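You operate a simulated robot arm through the tools that you are given. There is no shell and no other tool. Be economical: measure what you need, move in short steps, check, and stop when the job is done.

Carry out the task below with a simulated robot arm. There is one attempt and no reset: what you move stays moved.

TASK
Put the green shaker from the dining table top on top of the sanding block there and the yellow shaker on top of the plant pot there.

It is judged by the outcome, as a careful person would: the job done as asked, and still so three seconds after it is handed in. It fails if anything else is knocked over, pushed out of place, dropped, spilled or broken.

THE ROBOT
A 7-joint arm with a two-finger parallel gripper, fixed in place. Base frame: the origin is at the foot of the arm, x ahead of it, y to its left, z up; the work surface is at about z = 0.76. Lengths are in m, angles in degrees, forces in N, time in s.
With the tool pointing down near the work surface it reaches from about 0.3 to 0.7 m from the base axis. Its first joint turns from -66.0 to 66.0 degrees. Payload 1.57 kg.
Tool frame: the origin (TCP) lies between the finger pads and is the grasp point; the fingertips stand 0.03 m ahead of it; z points along the fingers, y is the line along which they close. The gripper opens to 0.11 m. The fingers are 0.024 m wide and 0.012 m thick; the gripper's body (0.048 by 0.112 m) begins 0.078 m behind the TCP.
Orientation is that of the tool frame in the base frame, as a unit quaternion [x, y, z, w]. With the fingers straight down and closing along the base's y, the tool's x points along the base's -x, its y along +y and its z along -z.

THE INTERFACE
- The arm moves only by the tool apply_moves. Its argument "moves" is a list of rows, each a list of 2 entries, a list of its own where there are three numbers: the shift along the tool's x, y, z in m, then the turn, a rotation vector about the tool's x, y, z in degrees. In form: [[[x, y, z], [wx, wy, wz]], ...]. A call has 1 to 8 rows; each row shifts and turns the commanded pose from where the row before left it, along the tool's axes as they then stand. "claw" is the opening, from 0 (shut) to 1 (fully open), set as the call begins (left out, the last holds). A row lasts 0.2 s, in which the tool goes at most 0.05 m and 8.6 degrees; a call with a longer step from one row to the next is refused whole, and so is a gripper value outside its range. A pose out of reach is approached as far as the arm can. The call stops where the force on the tool passes 40 N (or 10 N more than at its start, if that is more) or the arm is blocked; 0.2 s more then pass. The fingers move at their own pace (about 0.108 m/s each) and stop on an object; they squeeze with about 26 N. The grip force told is the motor's: it shows also when the fingers shut on nothing. Time passes only in rows, and 0.2 s behind the last, so rows that do not move let the fingers close. It gives the time, the measured TCP pose, the force on the tool (base axes), the opening and the grip force at its end, in the units of the frame above (readings bear some noise).
- Cameras (640 x 400 px; columns grow to the right, rows downward): "scene" is fixed at [0.1841, -0.4205, 1.3964]; the picture's right is [0.47, -0.88, 0.00], its down [-0.58, -0.31, -0.75] and it looks along [0.66, 0.35, -0.66] (base axes); focal length 317 px, centre (320, 200). "wrist" rides on the gripper at [-0.036, 0, -0.08] in the tool frame; the picture's right is [0.00, -1.00, 0.00], its down [0.97, 0.00, -0.24] and it looks along [0.24, 0.00, 0.97] (tool axes); focal length 218 px, centre (320, 200).
- snapshot(camera): a new picture of that camera. No time passes.
- locate(camera, pixels): for up to 12 pixels [column, row] of the newest picture of that camera ("zoom" is the newest enlarged one), the place [x, y, z] in the base frame of the surface seen there, good to about 0.002 m. No time passes.
- close_up(camera, box): a new picture of the part [left, top, right, bottom] of that camera's present view, enlarged. No time passes.
- close_job(): hands the job in; it is judged then, once.

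Work in short steps. Measure before you move; look again where a grasp or a placing could have gone wrong, and mend it. You have 60 turns and 20 pictures in all, the two below and enlarged ones among them. Open the gripper and draw the arm clear of the work before you hand the job in, unless the task says otherwise; then end with one line.

The tools are called after "Emit:" as a command line: name --argument value ..., lists and objects as JSON in quotes. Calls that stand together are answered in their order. apply_moves: Moves the arm, as the interface text tells. Its arguments: {"type":"object","properties":{"moves":{"type":"array","items":{"type":"array"}},"claw":{"type":"number"}},"required":["moves"]} The other tools are called the same way: snapshot (camera) takes a picture; locate (camera, pixels) gives the place of the surface under pixels of a picture; close_up (camera, box) takes an enlarged picture of a part of a camera's view; close_job () hands the job in.

At the start:

```text
clock: 0.0
tcp_pos: [0.3739, -0.1602, 1.1544]
ee_rot: [0.0, 1.0, 0.0, 0.0]
force: [0.3, 0.4, -0.5]
finger_gap: 0.1101
grasp_force: 0.0
```

scene: 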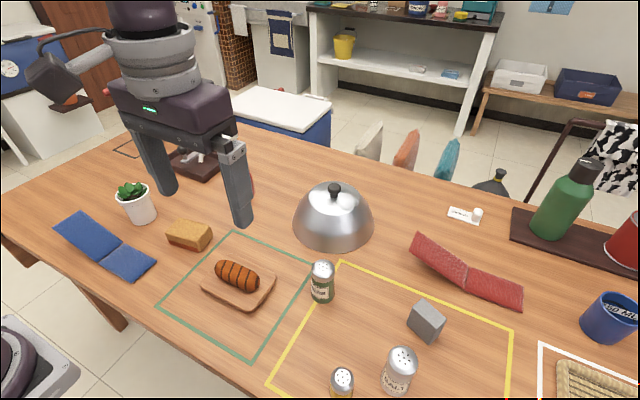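
wrist: 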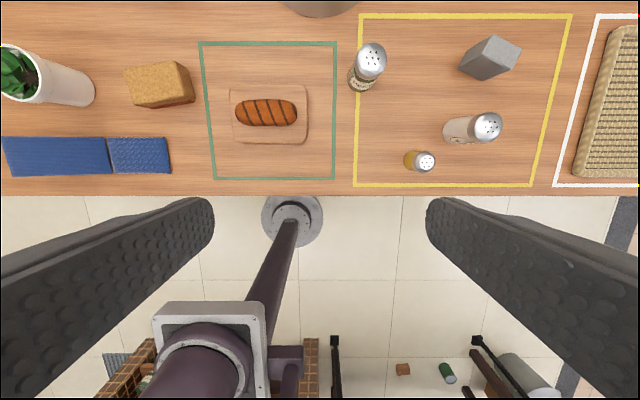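

The scene shows shakers near (322,282), (342,382) and (399,370), and block candidates at (188,235) and (425,322). I'll enlarge them to identify which is which.

Emit:
close_up --camera "scene" --box '[280, 240, 460, 400]'

Emit:
close_up --camera "scene" --box '[90, 160, 250, 280]'

Emit:
locate --camera "wrist" --pixels '[[369, 55], [362, 85], [425, 162], [410, 160], [487, 126], [490, 55], [130, 68], [185, 62], [133, 92], [192, 88], [15, 75], [80, 90]]'

Emit:
locate --camera "scene" --pixels '[[322, 268], [322, 283], [342, 376], [342, 390], [133, 190], [125, 205], [150, 196], [190, 230], [172, 231], [207, 238], [426, 310], [140, 200]]'

```text
2.50 times, centred on (370, 320) of scene
```

zoom: 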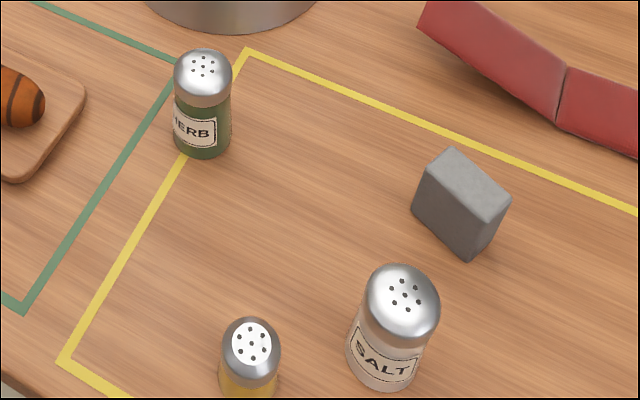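

```text
3.33 times, centred on (170, 220) of scene
```

zoom: 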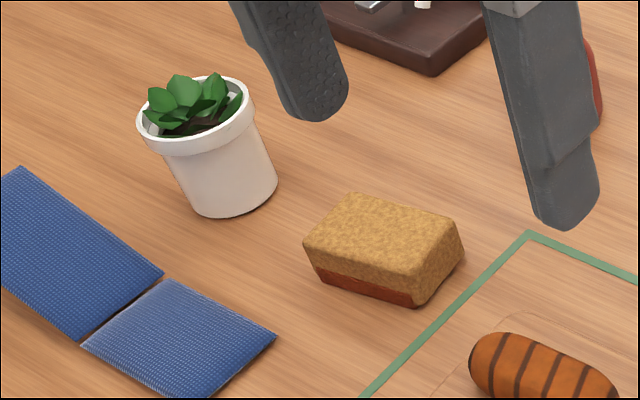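

```text
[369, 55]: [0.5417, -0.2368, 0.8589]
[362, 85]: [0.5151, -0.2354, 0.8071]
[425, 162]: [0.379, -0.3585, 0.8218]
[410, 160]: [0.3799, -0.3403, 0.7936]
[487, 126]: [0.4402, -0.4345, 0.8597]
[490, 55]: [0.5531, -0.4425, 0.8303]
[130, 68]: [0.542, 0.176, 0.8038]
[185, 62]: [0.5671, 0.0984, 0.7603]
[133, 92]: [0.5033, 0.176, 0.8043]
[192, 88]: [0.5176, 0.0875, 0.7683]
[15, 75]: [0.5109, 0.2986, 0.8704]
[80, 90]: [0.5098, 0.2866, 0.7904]
```

```text
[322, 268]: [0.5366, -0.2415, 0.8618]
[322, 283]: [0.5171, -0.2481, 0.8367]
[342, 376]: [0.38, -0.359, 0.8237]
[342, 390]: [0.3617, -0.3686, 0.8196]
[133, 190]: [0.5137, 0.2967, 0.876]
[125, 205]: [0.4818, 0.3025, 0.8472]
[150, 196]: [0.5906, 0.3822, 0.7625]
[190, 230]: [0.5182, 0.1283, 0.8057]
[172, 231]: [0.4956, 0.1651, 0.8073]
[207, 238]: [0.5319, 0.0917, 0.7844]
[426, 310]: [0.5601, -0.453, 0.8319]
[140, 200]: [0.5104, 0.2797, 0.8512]
```

The tan block (cork-like top, red abrasive base) is the sanding block, the green HERB shaker is at about (0.538,-0.239), and the yellow one is at (0.38,-0.36). I'll move above the green shaker and look.

Emit:
apply_moves --moves '[[[-0.0328, -0.0158, 0.0308], [0, 0, 0]], [[-0.0328, -0.0158, 0.0308], [0, 0, 0]], [[-0.0328, -0.0158, 0.0308], [0, 0, 0]], [[-0.0328, -0.0158, 0.0308], [0, 0, 0]], [[-0.0328, -0.0158, 0.0308], [0, 0, 0]], [[0, 0, 0], [0, 0, 0]]]' --claw 1

Emit:
snapshot --camera "wrist"

```text
clock: 1.4
tcp_pos: [0.5351, -0.2383, 0.9983]
ee_rot: [0.001, 1.0, 0.0, 0.0]
force: [0.2, 0.3, 0.4]
finger_gap: 0.1101
grasp_force: 0.1
```

```text
15 pictures are left
```

wrist: 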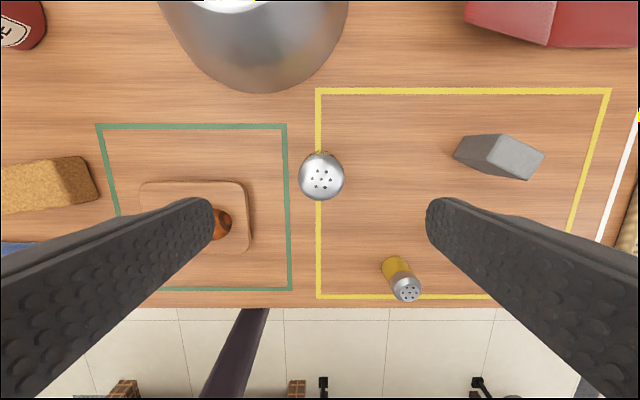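

Emit:
locate --camera "wrist" --pixels '[[321, 178], [300, 178], [342, 178], [321, 155], [321, 197], [407, 289], [396, 289], [418, 289], [389, 265], [5, 185], [60, 178], [70, 205]]'

```text
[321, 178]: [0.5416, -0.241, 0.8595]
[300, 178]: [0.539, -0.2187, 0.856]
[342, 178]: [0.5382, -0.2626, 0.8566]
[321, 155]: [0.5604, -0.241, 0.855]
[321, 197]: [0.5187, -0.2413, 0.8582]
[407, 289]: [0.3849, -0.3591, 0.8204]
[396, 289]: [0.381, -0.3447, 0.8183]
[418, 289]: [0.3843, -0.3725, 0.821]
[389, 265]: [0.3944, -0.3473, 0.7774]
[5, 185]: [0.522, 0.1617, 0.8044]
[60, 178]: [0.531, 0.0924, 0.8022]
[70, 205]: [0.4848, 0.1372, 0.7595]
```

The green shaker's centre is (0.539,-0.2405), diameter about 0.044, top 0.86. I'll descend to z 0.815 and close.

Emit:
apply_moves --moves '[[[-0.004, -0.002, 0.045], [0, 0, 0]], [[0, 0, 0.046], [0, 0, 0]], [[0, 0, 0.046], [0, 0, 0]], [[0, 0, 0.046], [0, 0, 0]], [[0, 0, 0], [0, 0, 0]]]'

Emit:
apply_moves --moves '[[[0, 0, 0], [0, 0, 0]], [[0, 0, 0], [0, 0, 0]], [[0, 0, 0], [0, 0, 0]]]' --claw 0

```text
clock: 2.6
tcp_pos: [0.5442, -0.239, 0.815]
ee_rot: [0.0, 1.0, 0.0, 0.0]
force: [0.3, 0.4, 0.5]
finger_gap: 0.1099
grasp_force: 0.0
```

```text
clock: 3.4
tcp_pos: [0.5449, -0.2378, 0.8174]
ee_rot: [-0.001, 1.0, 0.0, 0.0]
force: [0.5, 0.0, -0.1]
finger_gap: 0.0506
grasp_force: 26.0
```

Gripped (gap 0.051). Lift and carry towards the block.

Emit:
apply_moves --moves '[[[0, 0, -0.03], [0, 0, 0]], [[0, 0, -0.04], [0, 0, 0]], [[0, 0, -0.045], [0, 0, 0]], [[0, 0, -0.045], [0, 0, 0]], [[0, 0.04, 0], [0, 0, 0]], [[0, 0.048, 0], [0, 0, 0]], [[0, 0.048, 0], [0, 0, 0]]]'

Emit:
apply_moves --moves '[[[0.003, 0.048, 0], [0, 0, 0]], [[0.003, 0.048, 0], [0, 0, 0]], [[0.003, 0.048, 0], [0, 0, 0]], [[0.003, 0.048, 0], [0, 0, 0]], [[0.003, 0.04, 0], [0, 0, 0]], [[0, 0, 0], [0, 0, 0]]]'

Emit:
snapshot --camera "wrist"

Emit:
close_up --camera "scene" --box '[80, 100, 320, 280]'

```text
clock: 5.0
tcp_pos: [0.5429, -0.1064, 0.9786]
ee_rot: [0.0, 1.0, 0.0, 0.0]
force: [-0.1, 0.8, -2.0]
finger_gap: 0.0502
grasp_force: 26.1
```

```text
clock: 6.4
tcp_pos: [0.5272, 0.1243, 0.9782]
ee_rot: [0.0, 1.0, 0.0, 0.0]
force: [-0.7, -0.4, -1.7]
finger_gap: 0.0503
grasp_force: 26.4
```

```text
14 pictures are left
```

wrist: 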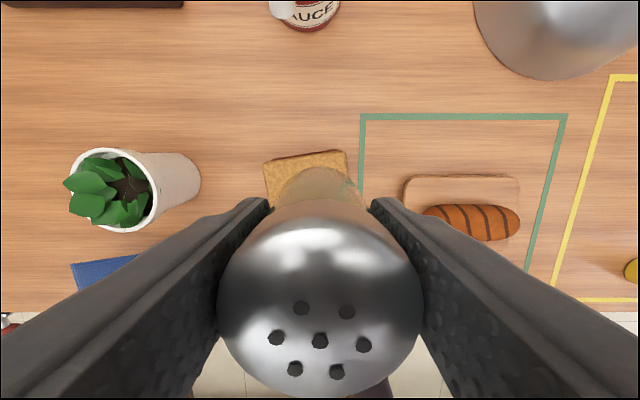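

```text
2.22 times, centred on (200, 190) of scene
```

zoom: 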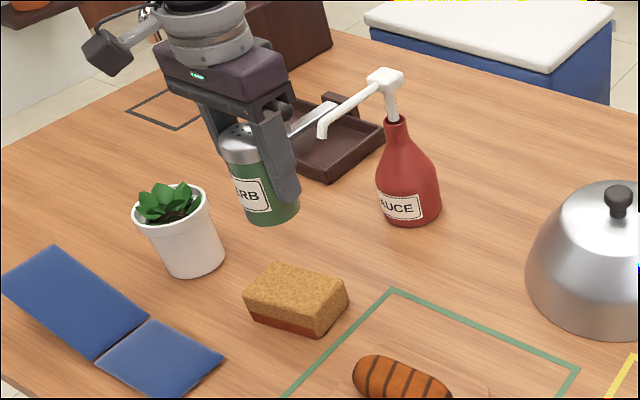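

Shaker is held upright. I'll locate the block's top corners, the pot's rim and leaves from both pictures.

Emit:
locate --camera "zoom" --pixels '[[275, 266], [343, 282], [317, 308], [248, 292], [296, 287], [260, 279], [330, 295], [170, 190], [137, 217], [208, 195], [170, 228], [185, 190]]'

Emit:
locate --camera "wrist" --pixels '[[266, 165], [343, 153], [270, 190], [347, 175], [112, 151], [110, 229], [73, 190], [156, 190], [132, 190], [88, 185], [100, 205], [125, 212]]'

```text
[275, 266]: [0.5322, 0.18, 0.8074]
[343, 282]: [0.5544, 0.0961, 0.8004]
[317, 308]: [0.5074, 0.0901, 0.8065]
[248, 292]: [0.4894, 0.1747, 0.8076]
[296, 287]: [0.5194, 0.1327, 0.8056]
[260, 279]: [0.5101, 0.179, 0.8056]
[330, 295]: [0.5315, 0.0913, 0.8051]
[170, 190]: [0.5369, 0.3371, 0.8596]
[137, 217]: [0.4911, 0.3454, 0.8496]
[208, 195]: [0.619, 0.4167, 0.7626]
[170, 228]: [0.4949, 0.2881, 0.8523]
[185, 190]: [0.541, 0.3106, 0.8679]
```

```text
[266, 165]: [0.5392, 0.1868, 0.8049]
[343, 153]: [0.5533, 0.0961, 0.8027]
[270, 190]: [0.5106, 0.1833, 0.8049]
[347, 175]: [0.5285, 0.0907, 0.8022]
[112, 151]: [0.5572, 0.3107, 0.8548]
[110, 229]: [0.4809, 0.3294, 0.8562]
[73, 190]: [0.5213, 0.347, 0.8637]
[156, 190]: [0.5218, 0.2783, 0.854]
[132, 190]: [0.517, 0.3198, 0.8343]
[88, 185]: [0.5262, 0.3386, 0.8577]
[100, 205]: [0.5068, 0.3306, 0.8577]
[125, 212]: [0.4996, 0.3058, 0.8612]
```

Block centre is ~(0.521,0.136), top 0.806. I shift by (-0.003,+0.010), then descend close to contact.

Emit:
apply_moves --moves '[[[0.003, 0.01, 0], [0, 0, 0]], [[0, 0, 0.04], [0, 0, 0]], [[0, 0, 0.04], [0, 0, 0]], [[0, 0, 0.026], [0, 0, 0]], [[0, 0, 0.003], [0, 0, 0]], [[0, 0, 0], [0, 0, 0]]]'

Emit:
apply_moves --moves '[[[0, 0, 0.002], [0, 0, 0]], [[0, 0, 0.001], [0, 0, 0]], [[0, 0, 0], [0, 0, 0]]]'

Emit:
close_up --camera "scene" --box '[130, 160, 250, 260]'

```text
clock: 7.8
tcp_pos: [0.523, 0.1361, 0.8684]
ee_rot: [0.0, 1.0, 0.001, 0.0]
force: [-0.4, 0.3, -0.8]
finger_gap: 0.0505
grasp_force: 26.2
```

```text
clock: 8.6
tcp_pos: [0.5229, 0.1357, 0.8667]
ee_rot: [0.0, 1.0, 0.0, 0.0]
force: [0.8, -0.3, -1.3]
finger_gap: 0.0505
grasp_force: 25.5
```

```text
4.00 times, centred on (190, 210) of scene
```

zoom: 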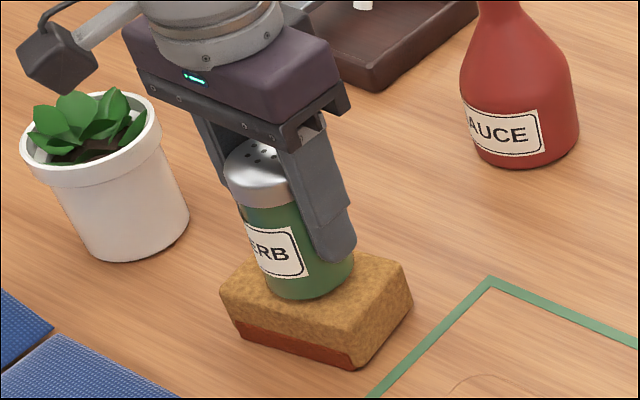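

Well positioned; not yet in contact (force z ≈ -1.3). Step down in mm increments.

Emit:
apply_moves --moves '[[[0, 0, 0.001], [0, 0, 0]], [[0, 0, 0.001], [0, 0, 0]], [[0, 0, 0], [0, 0, 0]]]'

Emit:
apply_moves --moves '[[[0, 0, 0.001], [0, 0, 0]], [[0, 0, 0.001], [0, 0, 0]], [[0, 0, 0], [0, 0, 0]]]'

```text
clock: 9.4
tcp_pos: [0.5219, 0.1371, 0.8633]
ee_rot: [0.0, 1.0, 0.0, 0.0]
force: [0.1, 1.0, -1.8]
finger_gap: 0.0504
grasp_force: 26.3
```

```text
clock: 10.2
tcp_pos: [0.5241, 0.1367, 0.8625]
ee_rot: [0.0, 1.0, 0.0, 0.0]
force: [-0.9, 0.6, -1.8]
finger_gap: 0.0504
grasp_force: 26.1
```

Emit:
apply_moves --moves '[[[0, 0, 0.001], [0, 0, 0]], [[0, 0, 0.001], [0, 0, 0]], [[0, 0, 0], [0, 0, 0]]]'

```text
clock: 11.0
tcp_pos: [0.524, 0.137, 0.8607]
ee_rot: [0.0, 1.0, 0.0, 0.001]
force: [-3.2, 0.3, 20.9]
finger_gap: 0.0505
grasp_force: 25.7
```

Contact (force z +21). Ease up 1 mm, then open and retreat straight up.

Emit:
apply_moves --moves '[[[0, 0, -0.001], [0, 0, 0]], [[0, 0, 0], [0, 0, 0]]]'

Emit:
apply_moves --moves '[[[0, 0, 0], [0, 0, 0]], [[0, 0, 0], [0, 0, 0]], [[0, 0, 0], [0, 0, 0]]]' --claw 0.85

Emit:
apply_moves --moves '[[[0, 0, -0.03], [0, 0, 0]], [[0, 0, -0.045], [0, 0, 0]], [[0, 0, -0.045], [0, 0, 0]], [[0, 0, -0.045], [0, 0, 0]], [[0, 0.045, 0], [0, 0, 0]], [[0, 0.045, 0], [0, 0, 0]], [[0, 0, 0], [0, 0, 0]]]'

Emit:
snapshot --camera "wrist"

Emit:
close_up --camera "scene" --box '[90, 150, 250, 260]'

```text
clock: 11.6
tcp_pos: [0.5224, 0.1371, 0.8607]
ee_rot: [0.0, 1.0, 0.0, 0.001]
force: [3.8, -0.2, 8.3]
finger_gap: 0.0505
grasp_force: 26.5
```

```text
clock: 12.4
tcp_pos: [0.5229, 0.1371, 0.8608]
ee_rot: [0.0, 1.0, 0.001, 0.0]
force: [0.0, -0.6, 0.4]
finger_gap: 0.0936
grasp_force: 0.0
```

```text
clock: 14.0
tcp_pos: [0.5251, 0.2315, 1.0224]
ee_rot: [0.0, 1.0, 0.001, 0.0]
force: [-0.5, 0.3, -0.5]
finger_gap: 0.0937
grasp_force: 0.1
```

```text
11 pictures are left
```

wrist: 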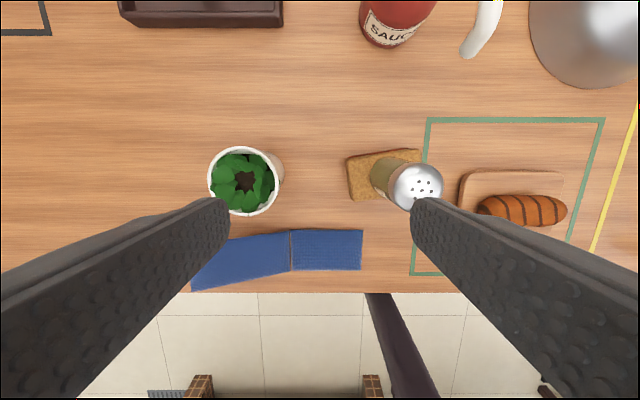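

```text
3.64 times, centred on (170, 205) of scene
```

zoom: 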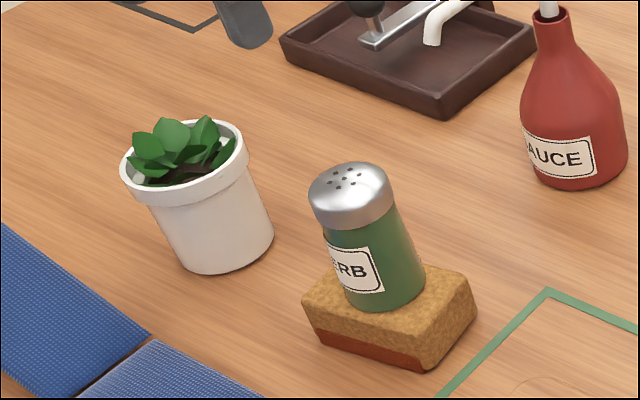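

The green shaker stands on the block. Now I examine the pot's top.

Emit:
close_up --camera "wrist" --box '[190, 130, 302, 230]'

Emit:
locate --camera "wrist" --pixels '[[244, 148], [244, 213], [209, 180], [278, 180], [245, 181], [244, 160], [262, 175], [265, 190], [250, 200], [230, 205], [222, 185], [227, 165]]'

```text
4.00 times, centred on (246, 180) of wrist
```

zoom: 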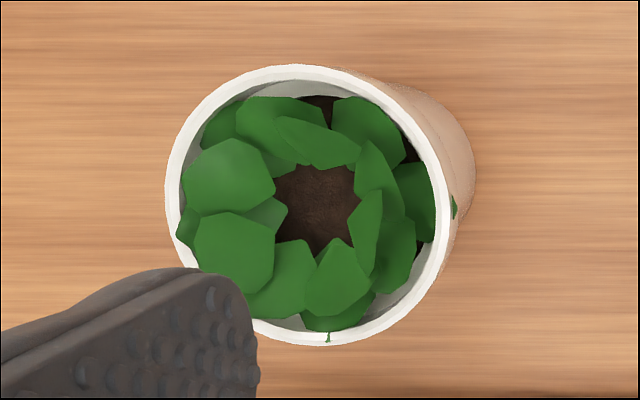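

```text
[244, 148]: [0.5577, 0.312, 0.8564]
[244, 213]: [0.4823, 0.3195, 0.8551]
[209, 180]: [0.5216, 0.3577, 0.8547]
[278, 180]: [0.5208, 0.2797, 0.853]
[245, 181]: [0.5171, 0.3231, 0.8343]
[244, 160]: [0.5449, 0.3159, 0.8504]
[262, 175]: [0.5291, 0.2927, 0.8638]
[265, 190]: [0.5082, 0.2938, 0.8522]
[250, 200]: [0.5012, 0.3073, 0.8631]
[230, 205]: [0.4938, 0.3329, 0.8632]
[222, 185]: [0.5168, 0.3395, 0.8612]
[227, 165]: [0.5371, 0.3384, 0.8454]
```

Pot centre is ~(0.519,0.318), rim 0.855, with a leaf ring around a soil centre at 0.834. I'll now travel high to the yellow shaker.

Emit:
apply_moves --moves '[[[0.0109, -0.045, 0], [0, 0, 0]], [[0.0109, -0.045, 0], [0, 0, 0]], [[0.0109, -0.045, 0], [0, 0, 0]], [[0.0109, -0.045, 0], [0, 0, 0]], [[0.0109, -0.045, 0], [0, 0, 0]], [[0.0109, -0.045, 0], [0, 0, 0]], [[0.0109, -0.045, 0], [0, 0, 0]]]' --claw 0.7

Emit:
apply_moves --moves '[[[0.0109, -0.045, 0], [0, 0, 0]], [[0.0109, -0.045, 0], [0, 0, 0]], [[0.0109, -0.045, 0], [0, 0, 0]], [[0.0109, -0.045, 0], [0, 0, 0]], [[0.0109, -0.045, 0], [0, 0, 0]], [[0.0109, -0.045, 0], [0, 0, 0]], [[0, 0, 0.03], [0, 0, 0]], [[0, 0, 0], [0, 0, 0]]]'

Emit:
snapshot --camera "wrist"

```text
clock: 15.6
tcp_pos: [0.4485, -0.0906, 1.0254]
ee_rot: [0.0, 1.0, 0.0, -0.001]
force: [0.2, 0.0, 0.8]
finger_gap: 0.0769
grasp_force: 0.0
```

```text
clock: 17.4
tcp_pos: [0.3834, -0.3582, 0.9985]
ee_rot: [0.0, 1.0, 0.0, 0.0]
force: [0.7, 0.4, -0.1]
finger_gap: 0.077
grasp_force: 0.1
```

```text
8 pictures are left
```

wrist: 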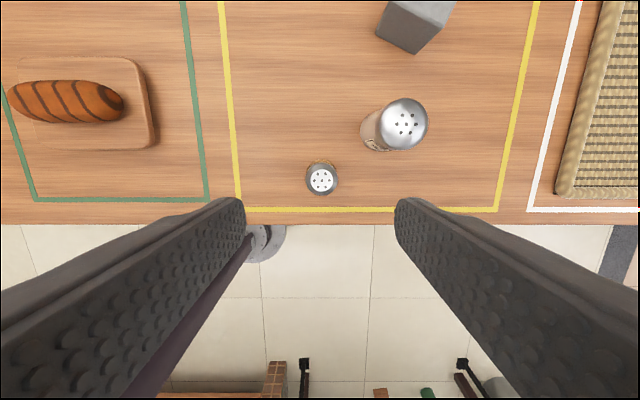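

Emit:
locate --camera "wrist" --pixels '[[321, 180], [309, 180], [334, 180], [321, 166], [321, 192], [403, 123]]'

```text
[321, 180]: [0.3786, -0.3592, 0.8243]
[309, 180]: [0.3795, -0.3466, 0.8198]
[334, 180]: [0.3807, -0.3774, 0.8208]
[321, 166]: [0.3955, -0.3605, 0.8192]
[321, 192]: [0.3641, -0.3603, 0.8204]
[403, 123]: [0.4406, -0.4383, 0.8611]
```

Yellow shaker centre is (0.380,-0.3605), top 0.824. I descend to TCP ≈0.827 so the grip stays high on the shaker, then close.

Emit:
apply_moves --moves '[[[0.002, -0.002, 0.042], [0, 0, 0]], [[0, 0, 0.042], [0, 0, 0]], [[0, 0, 0.042], [0, 0, 0]], [[0, 0, 0.042], [0, 0, 0]], [[0, 0, 0], [0, 0, 0]]]'

Emit:
apply_moves --moves '[[[0, 0, 0], [0, 0, 0]], [[0, 0, 0], [0, 0, 0]], [[0, 0, 0], [0, 0, 0]]]' --claw 0

Emit:
apply_moves --moves '[[[0, 0, -0.03], [0, 0, 0]], [[0, 0, -0.042], [0, 0, 0]], [[0, 0, -0.042], [0, 0, 0]], [[0, 0, -0.042], [0, 0, 0]], [[0, 0, -0.042], [0, 0, 0]], [[0, 0, 0], [0, 0, 0]]]'

```text
clock: 18.6
tcp_pos: [0.3813, -0.36, 0.8268]
ee_rot: [0.0, 1.0, 0.0, 0.0]
force: [-0.1, -0.5, -0.4]
finger_gap: 0.077
grasp_force: 0.0
```

```text
clock: 19.4
tcp_pos: [0.3798, -0.3599, 0.8291]
ee_rot: [0.0, 1.0, 0.0, 0.0]
force: [-0.1, 0.8, 0.2]
finger_gap: 0.0392
grasp_force: 26.0
```

```text
clock: 20.8
tcp_pos: [0.3779, -0.36, 1.0251]
ee_rot: [0.001, 1.0, 0.0, 0.0]
force: [-0.2, 0.2, -0.8]
finger_gap: 0.0389
grasp_force: 26.5
```

Grasped (gap 0.039) and lifted. Carry to above the pot, 15 rows.

Emit:
apply_moves --moves '[[[-0.00927, 0.0452, 0], [0, 0, 0]], [[-0.00927, 0.0452, 0], [0, 0, 0]], [[-0.00927, 0.0452, 0], [0, 0, 0]], [[-0.00927, 0.0452, 0], [0, 0, 0]], [[-0.00927, 0.0452, 0], [0, 0, 0]], [[-0.00927, 0.0452, 0], [0, 0, 0]], [[-0.00927, 0.0452, 0], [0, 0, 0]], [[-0.00927, 0.0452, 0], [0, 0, 0]]]'

Emit:
apply_moves --moves '[[[-0.00927, 0.0452, 0], [0, 0, 0]], [[-0.00927, 0.0452, 0], [0, 0, 0]], [[-0.00927, 0.0452, 0], [0, 0, 0]], [[-0.00927, 0.0452, 0], [0, 0, 0]], [[-0.00927, 0.0452, 0], [0, 0, 0]], [[-0.00927, 0.0452, 0], [0, 0, 0]], [[-0.00927, 0.0452, 0], [0, 0, 0]], [[0, 0, 0], [0, 0, 0]]]'

Emit:
close_up --camera "scene" --box '[70, 90, 230, 250]'

```text
clock: 22.6
tcp_pos: [0.4557, 0.0004, 1.0248]
ee_rot: [0.0, 1.0, 0.0, 0.0]
force: [0.2, -0.6, -0.9]
finger_gap: 0.039
grasp_force: 26.1
```

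```text
clock: 24.4
tcp_pos: [0.5197, 0.3189, 1.0241]
ee_rot: [0.0, 1.0, 0.0, 0.0]
force: [0.4, 0.1, -0.9]
finger_gap: 0.0389
grasp_force: 25.9
```

```text
2.50 times, centred on (150, 170) of scene
```

zoom: 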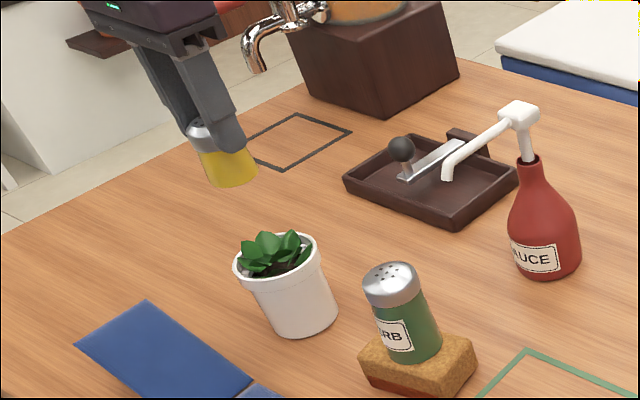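

Aligned over the pot at (0.5197,0.3189); shaker bottom ≈0.957. Descend to just above the leaves, then in small steps watching force.

Emit:
apply_moves --moves '[[[0, 0, 0.035], [0, 0, 0]], [[0, 0, 0.03], [0, 0, 0]], [[0, 0, 0.01], [0, 0, 0]], [[0, 0, 0], [0, 0, 0]]]'

Emit:
apply_moves --moves '[[[0, 0, 0.001], [0, 0, 0]], [[0, 0, 0.001], [0, 0, 0]], [[0, 0, 0.001], [0, 0, 0]], [[0, 0, 0], [0, 0, 0]]]'

Emit:
apply_moves --moves '[[[0, 0, 0.001], [0, 0, 0]], [[0, 0, 0.001], [0, 0, 0]], [[0, 0, 0.001], [0, 0, 0]], [[0, 0, 0], [0, 0, 0]]]'

```text
clock: 25.4
tcp_pos: [0.5214, 0.3184, 0.9496]
ee_rot: [0.001, 1.0, 0.0, 0.0]
force: [-0.6, 0.2, -1.4]
finger_gap: 0.0391
grasp_force: 26.7
```

```text
clock: 26.4
tcp_pos: [0.5201, 0.3178, 0.9473]
ee_rot: [0.0, 1.0, 0.0, 0.0]
force: [-0.3, -0.5, -1.4]
finger_gap: 0.0387
grasp_force: 25.1
```

```text
clock: 27.4
tcp_pos: [0.5192, 0.3181, 0.9447]
ee_rot: [-0.001, 1.0, 0.0, 0.001]
force: [-1.7, -0.2, -2.1]
finger_gap: 0.0389
grasp_force: 26.0
```

No contact yet (bottom ≈0.877). Continue with the small steps.

Emit:
apply_moves --moves '[[[0, 0, 0.001], [0, 0, 0]], [[0, 0, 0.001], [0, 0, 0]], [[0, 0, 0.001], [0, 0, 0]], [[0, 0, 0], [0, 0, 0]]]'

Emit:
apply_moves --moves '[[[0, 0, 0.001], [0, 0, 0]], [[0, 0, 0.001], [0, 0, 0]], [[0, 0, 0], [0, 0, 0]]]'

```text
clock: 28.4
tcp_pos: [0.519, 0.3178, 0.9424]
ee_rot: [0.0, 1.0, 0.0, -0.001]
force: [-0.1, 0.1, -1.6]
finger_gap: 0.0393
grasp_force: 25.9
```

```text
clock: 29.2
tcp_pos: [0.5203, 0.3179, 0.9393]
ee_rot: [0.0, 1.0, 0.0, 0.0]
force: [0.3, 0.1, -0.4]
finger_gap: 0.039
grasp_force: 26.1
```

Emit:
apply_moves --moves '[[[0, 0, 0.001], [0, 0, 0]], [[0, 0, 0.001], [0, 0, 0]], [[0, 0, 0], [0, 0, 0]]]'

Emit:
close_up --camera "scene" --box '[80, 130, 200, 240]'

```text
clock: 30.0
tcp_pos: [0.5206, 0.3182, 0.9391]
ee_rot: [0.0, 1.0, 0.0, 0.0]
force: [-0.3, -0.2, -1.5]
finger_gap: 0.0388
grasp_force: 26.2
```

```text
3.64 times, centred on (140, 185) of scene
```

zoom: 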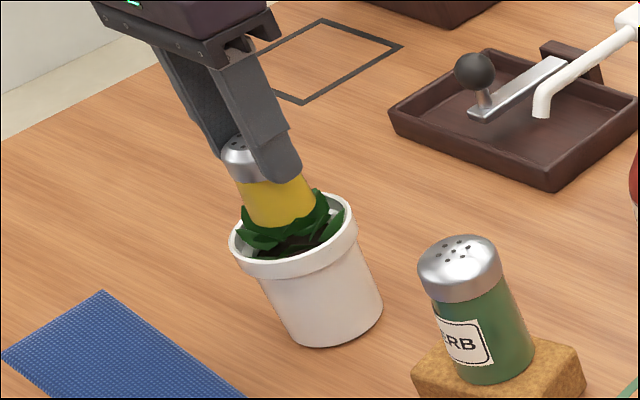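

Centred, still no contact. Continue down in small steps.

Emit:
apply_moves --moves '[[[0, 0, 0.001], [0, 0, 0]], [[0, 0, 0.001], [0, 0, 0]], [[0, 0, 0.001], [0, 0, 0]], [[0, 0, 0], [0, 0, 0]]]'

Emit:
apply_moves --moves '[[[0, 0, 0.001], [0, 0, 0]], [[0, 0, 0.001], [0, 0, 0]], [[0, 0, 0.001], [0, 0, 0]], [[0, 0, 0], [0, 0, 0]]]'

```text
clock: 31.0
tcp_pos: [0.5198, 0.3174, 0.9345]
ee_rot: [0.0, 1.0, -0.001, 0.0]
force: [0.1, -0.9, -1.6]
finger_gap: 0.0392
grasp_force: 26.3
```

```text
clock: 32.0
tcp_pos: [0.5197, 0.3187, 0.9309]
ee_rot: [0.0, 1.0, 0.0, 0.0]
force: [0.3, 0.8, -1.9]
finger_gap: 0.0392
grasp_force: 26.3
```

Emit:
apply_moves --moves '[[[0, 0, 0.001], [0, 0, 0]], [[0, 0, 0.001], [0, 0, 0]], [[0, 0, 0.001], [0, 0, 0]], [[0, 0, 0], [0, 0, 0]]]'

Emit:
apply_moves --moves '[[[0, 0, 0.001], [0, 0, 0]], [[0, 0, 0.001], [0, 0, 0]], [[0, 0, 0.001], [0, 0, 0]], [[0, 0, 0], [0, 0, 0]]]'

```text
clock: 33.0
tcp_pos: [0.5189, 0.3172, 0.9286]
ee_rot: [0.0, 1.0, 0.0, 0.0]
force: [0.3, 0.0, -1.4]
finger_gap: 0.0391
grasp_force: 25.9
```

```text
clock: 34.0
tcp_pos: [0.5194, 0.3186, 0.9268]
ee_rot: [0.0, 1.0, 0.0, 0.0]
force: [0.7, 0.5, -1.0]
finger_gap: 0.0392
grasp_force: 26.9
```

Emit:
apply_moves --moves '[[[0, 0, 0.001], [0, 0, 0]], [[0, 0, 0.001], [0, 0, 0]], [[0, 0, 0], [0, 0, 0]]]'

Emit:
apply_moves --moves '[[[0, 0, 0.001], [0, 0, 0]], [[0, 0, 0.001], [0, 0, 0]], [[0, 0, 0], [0, 0, 0]]]'

Emit:
apply_moves --moves '[[[0, 0, 0.001], [0, 0, 0]], [[0, 0, 0.001], [0, 0, 0]], [[0, 0, 0], [0, 0, 0]]]'

```text
clock: 34.8
tcp_pos: [0.5198, 0.3168, 0.9249]
ee_rot: [0.0, 1.0, 0.001, 0.0]
force: [0.0, 0.7, -1.1]
finger_gap: 0.0392
grasp_force: 26.2
```

```text
clock: 35.6
tcp_pos: [0.5204, 0.3181, 0.9243]
ee_rot: [0.0, 1.0, 0.001, 0.002]
force: [-0.7, -1.7, 12.1]
finger_gap: 0.0389
grasp_force: 26.1
```

```text
clock: 36.4
tcp_pos: [0.5204, 0.3185, 0.9205]
ee_rot: [0.0, 1.0, 0.0, 0.001]
force: [0.7, -3.0, 21.9]
finger_gap: 0.0393
grasp_force: 26.3
```

Contact at rim level (bottom ≈0.855). Ease up to relieve the press, and look.

Emit:
apply_moves --moves '[[[0, 0, -0.001], [0, 0, 0]], [[0, 0, -0.001], [0, 0, 0]], [[0, 0, 0], [0, 0, 0]]]'

Emit:
close_up --camera "scene" --box '[80, 130, 200, 240]'

```text
clock: 37.2
tcp_pos: [0.5191, 0.3181, 0.9217]
ee_rot: [0.0, 1.0, -0.001, -0.001]
force: [-0.7, 0.4, -0.4]
finger_gap: 0.0392
grasp_force: 25.6
```

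```text
3.64 times, centred on (140, 185) of scene
```

zoom: 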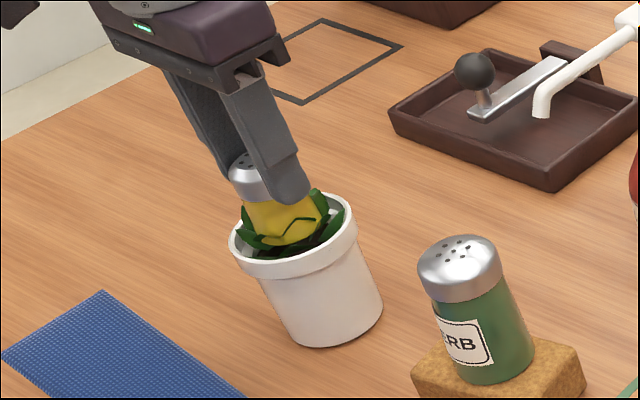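

Seated among the leaves, upright and centred. Lower 1 mm and open partially.

Emit:
apply_moves --moves '[[[0, 0, 0.0007], [0, 0, 0]], [[0, 0, 0], [0, 0, 0]]]'

Emit:
apply_moves --moves '[[[0, 0, 0], [0, 0, 0]], [[0, 0, 0], [0, 0, 0]], [[0, 0, 0], [0, 0, 0]]]' --claw 0.7

Emit:
close_up --camera "scene" --box '[80, 130, 200, 240]'

```text
clock: 37.8
tcp_pos: [0.5197, 0.3174, 0.9214]
ee_rot: [0.0, 1.0, 0.0, 0.0]
force: [0.2, -0.2, -1.4]
finger_gap: 0.0392
grasp_force: 25.9
```

```text
clock: 38.6
tcp_pos: [0.5194, 0.3182, 0.9223]
ee_rot: [0.001, 1.0, 0.0, 0.0]
force: [0.2, 0.2, 0.4]
finger_gap: 0.0768
grasp_force: 0.0
```

```text
3.64 times, centred on (140, 185) of scene
```

zoom: 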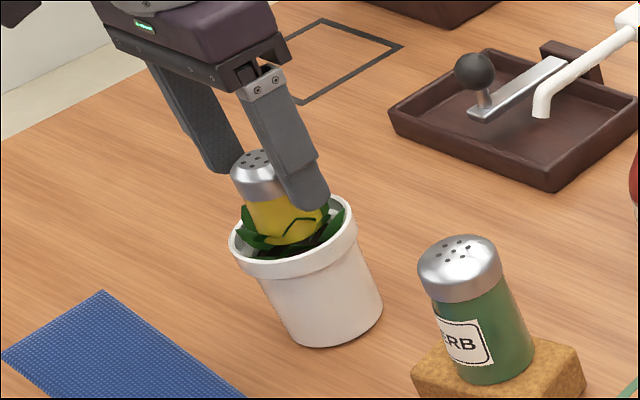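

The shaker stands on its own. Retreat straight up, wait, and check.

Emit:
apply_moves --moves '[[[0, 0, -0.02], [0, 0, 0]], [[0, 0, -0.04], [0, 0, 0]], [[0, 0, -0.045], [0, 0, 0]], [[0, 0, -0.045], [0, 0, 0]], [[0.03, -0.03, 0], [0, 0, 0]], [[0.03, -0.03, 0], [0, 0, 0]], [[0.03, -0.03, 0], [0, 0, 0]], [[0.03, -0.03, 0], [0, 0, 0]]]'

Emit:
apply_moves --moves '[[[0, -0.045, 0], [0, 0, 0]], [[0, -0.045, 0], [0, 0, 0]], [[0, -0.045, 0], [0, 0, 0]], [[0, 0, 0], [0, 0, 0]], [[0, 0, 0], [0, 0, 0]], [[0, 0, 0], [0, 0, 0]], [[0, 0, 0], [0, 0, 0]], [[0, 0, 0], [0, 0, 0]]]'

Emit:
snapshot --camera "scene"

```text
clock: 40.4
tcp_pos: [0.402, 0.1983, 1.0713]
ee_rot: [0.0, 1.0, 0.0, 0.0]
force: [-0.4, 0.2, 0.3]
finger_gap: 0.0771
grasp_force: 0.0
```

```text
clock: 42.2
tcp_pos: [0.4004, 0.0641, 1.0691]
ee_rot: [0.0, 1.0, 0.0, 0.0]
force: [0.6, 0.5, -0.5]
finger_gap: 0.0768
grasp_force: 0.1
```

```text
3 pictures are left
```

scene: 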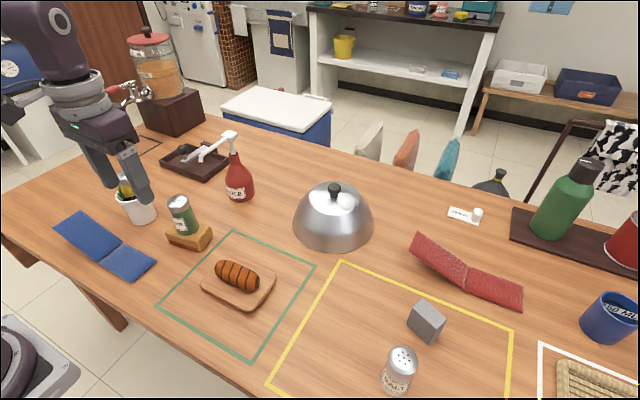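

Everything looks in place; the arm partly hides the yellow shaker, so I move further aside and enlarge.

Emit:
apply_moves --moves '[[[0, -0.045, 0], [0, 0, 0]], [[0, -0.045, 0], [0, 0, 0]], [[0, -0.045, 0], [0, 0, 0]], [[0, -0.045, 0], [0, 0, 0]], [[0, -0.045, 0], [0, 0, 0]], [[0, 0, 0], [0, 0, 0]]]'

Emit:
close_up --camera "scene" --box '[80, 130, 240, 260]'

```text
clock: 43.6
tcp_pos: [0.397, -0.1583, 1.0737]
ee_rot: [0.0, 1.0, -0.001, 0.0]
force: [-0.7, 0.4, 0.3]
finger_gap: 0.077
grasp_force: 0.0
```

```text
3.08 times, centred on (160, 195) of scene
```

zoom: 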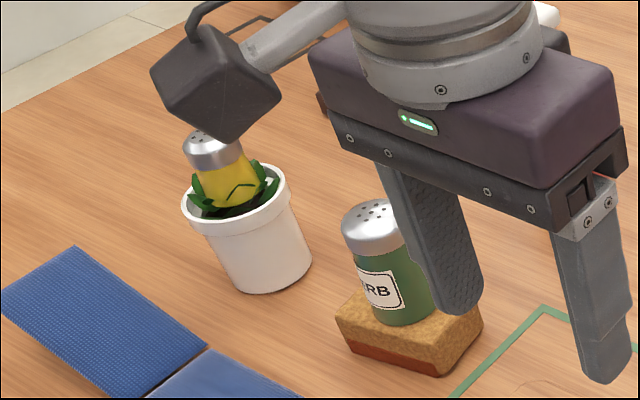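

Both shakers are standing stably in place and the arm is clear with the gripper open, so I hand in.

Emit:
close_job

```text
The job is handed in.
```

The green shaker is standing on the sanding block and the yellow shaker is standing among the leaves on top of the plant pot; I took the tan cork-topped block, not the gray one, to be the sanding block.
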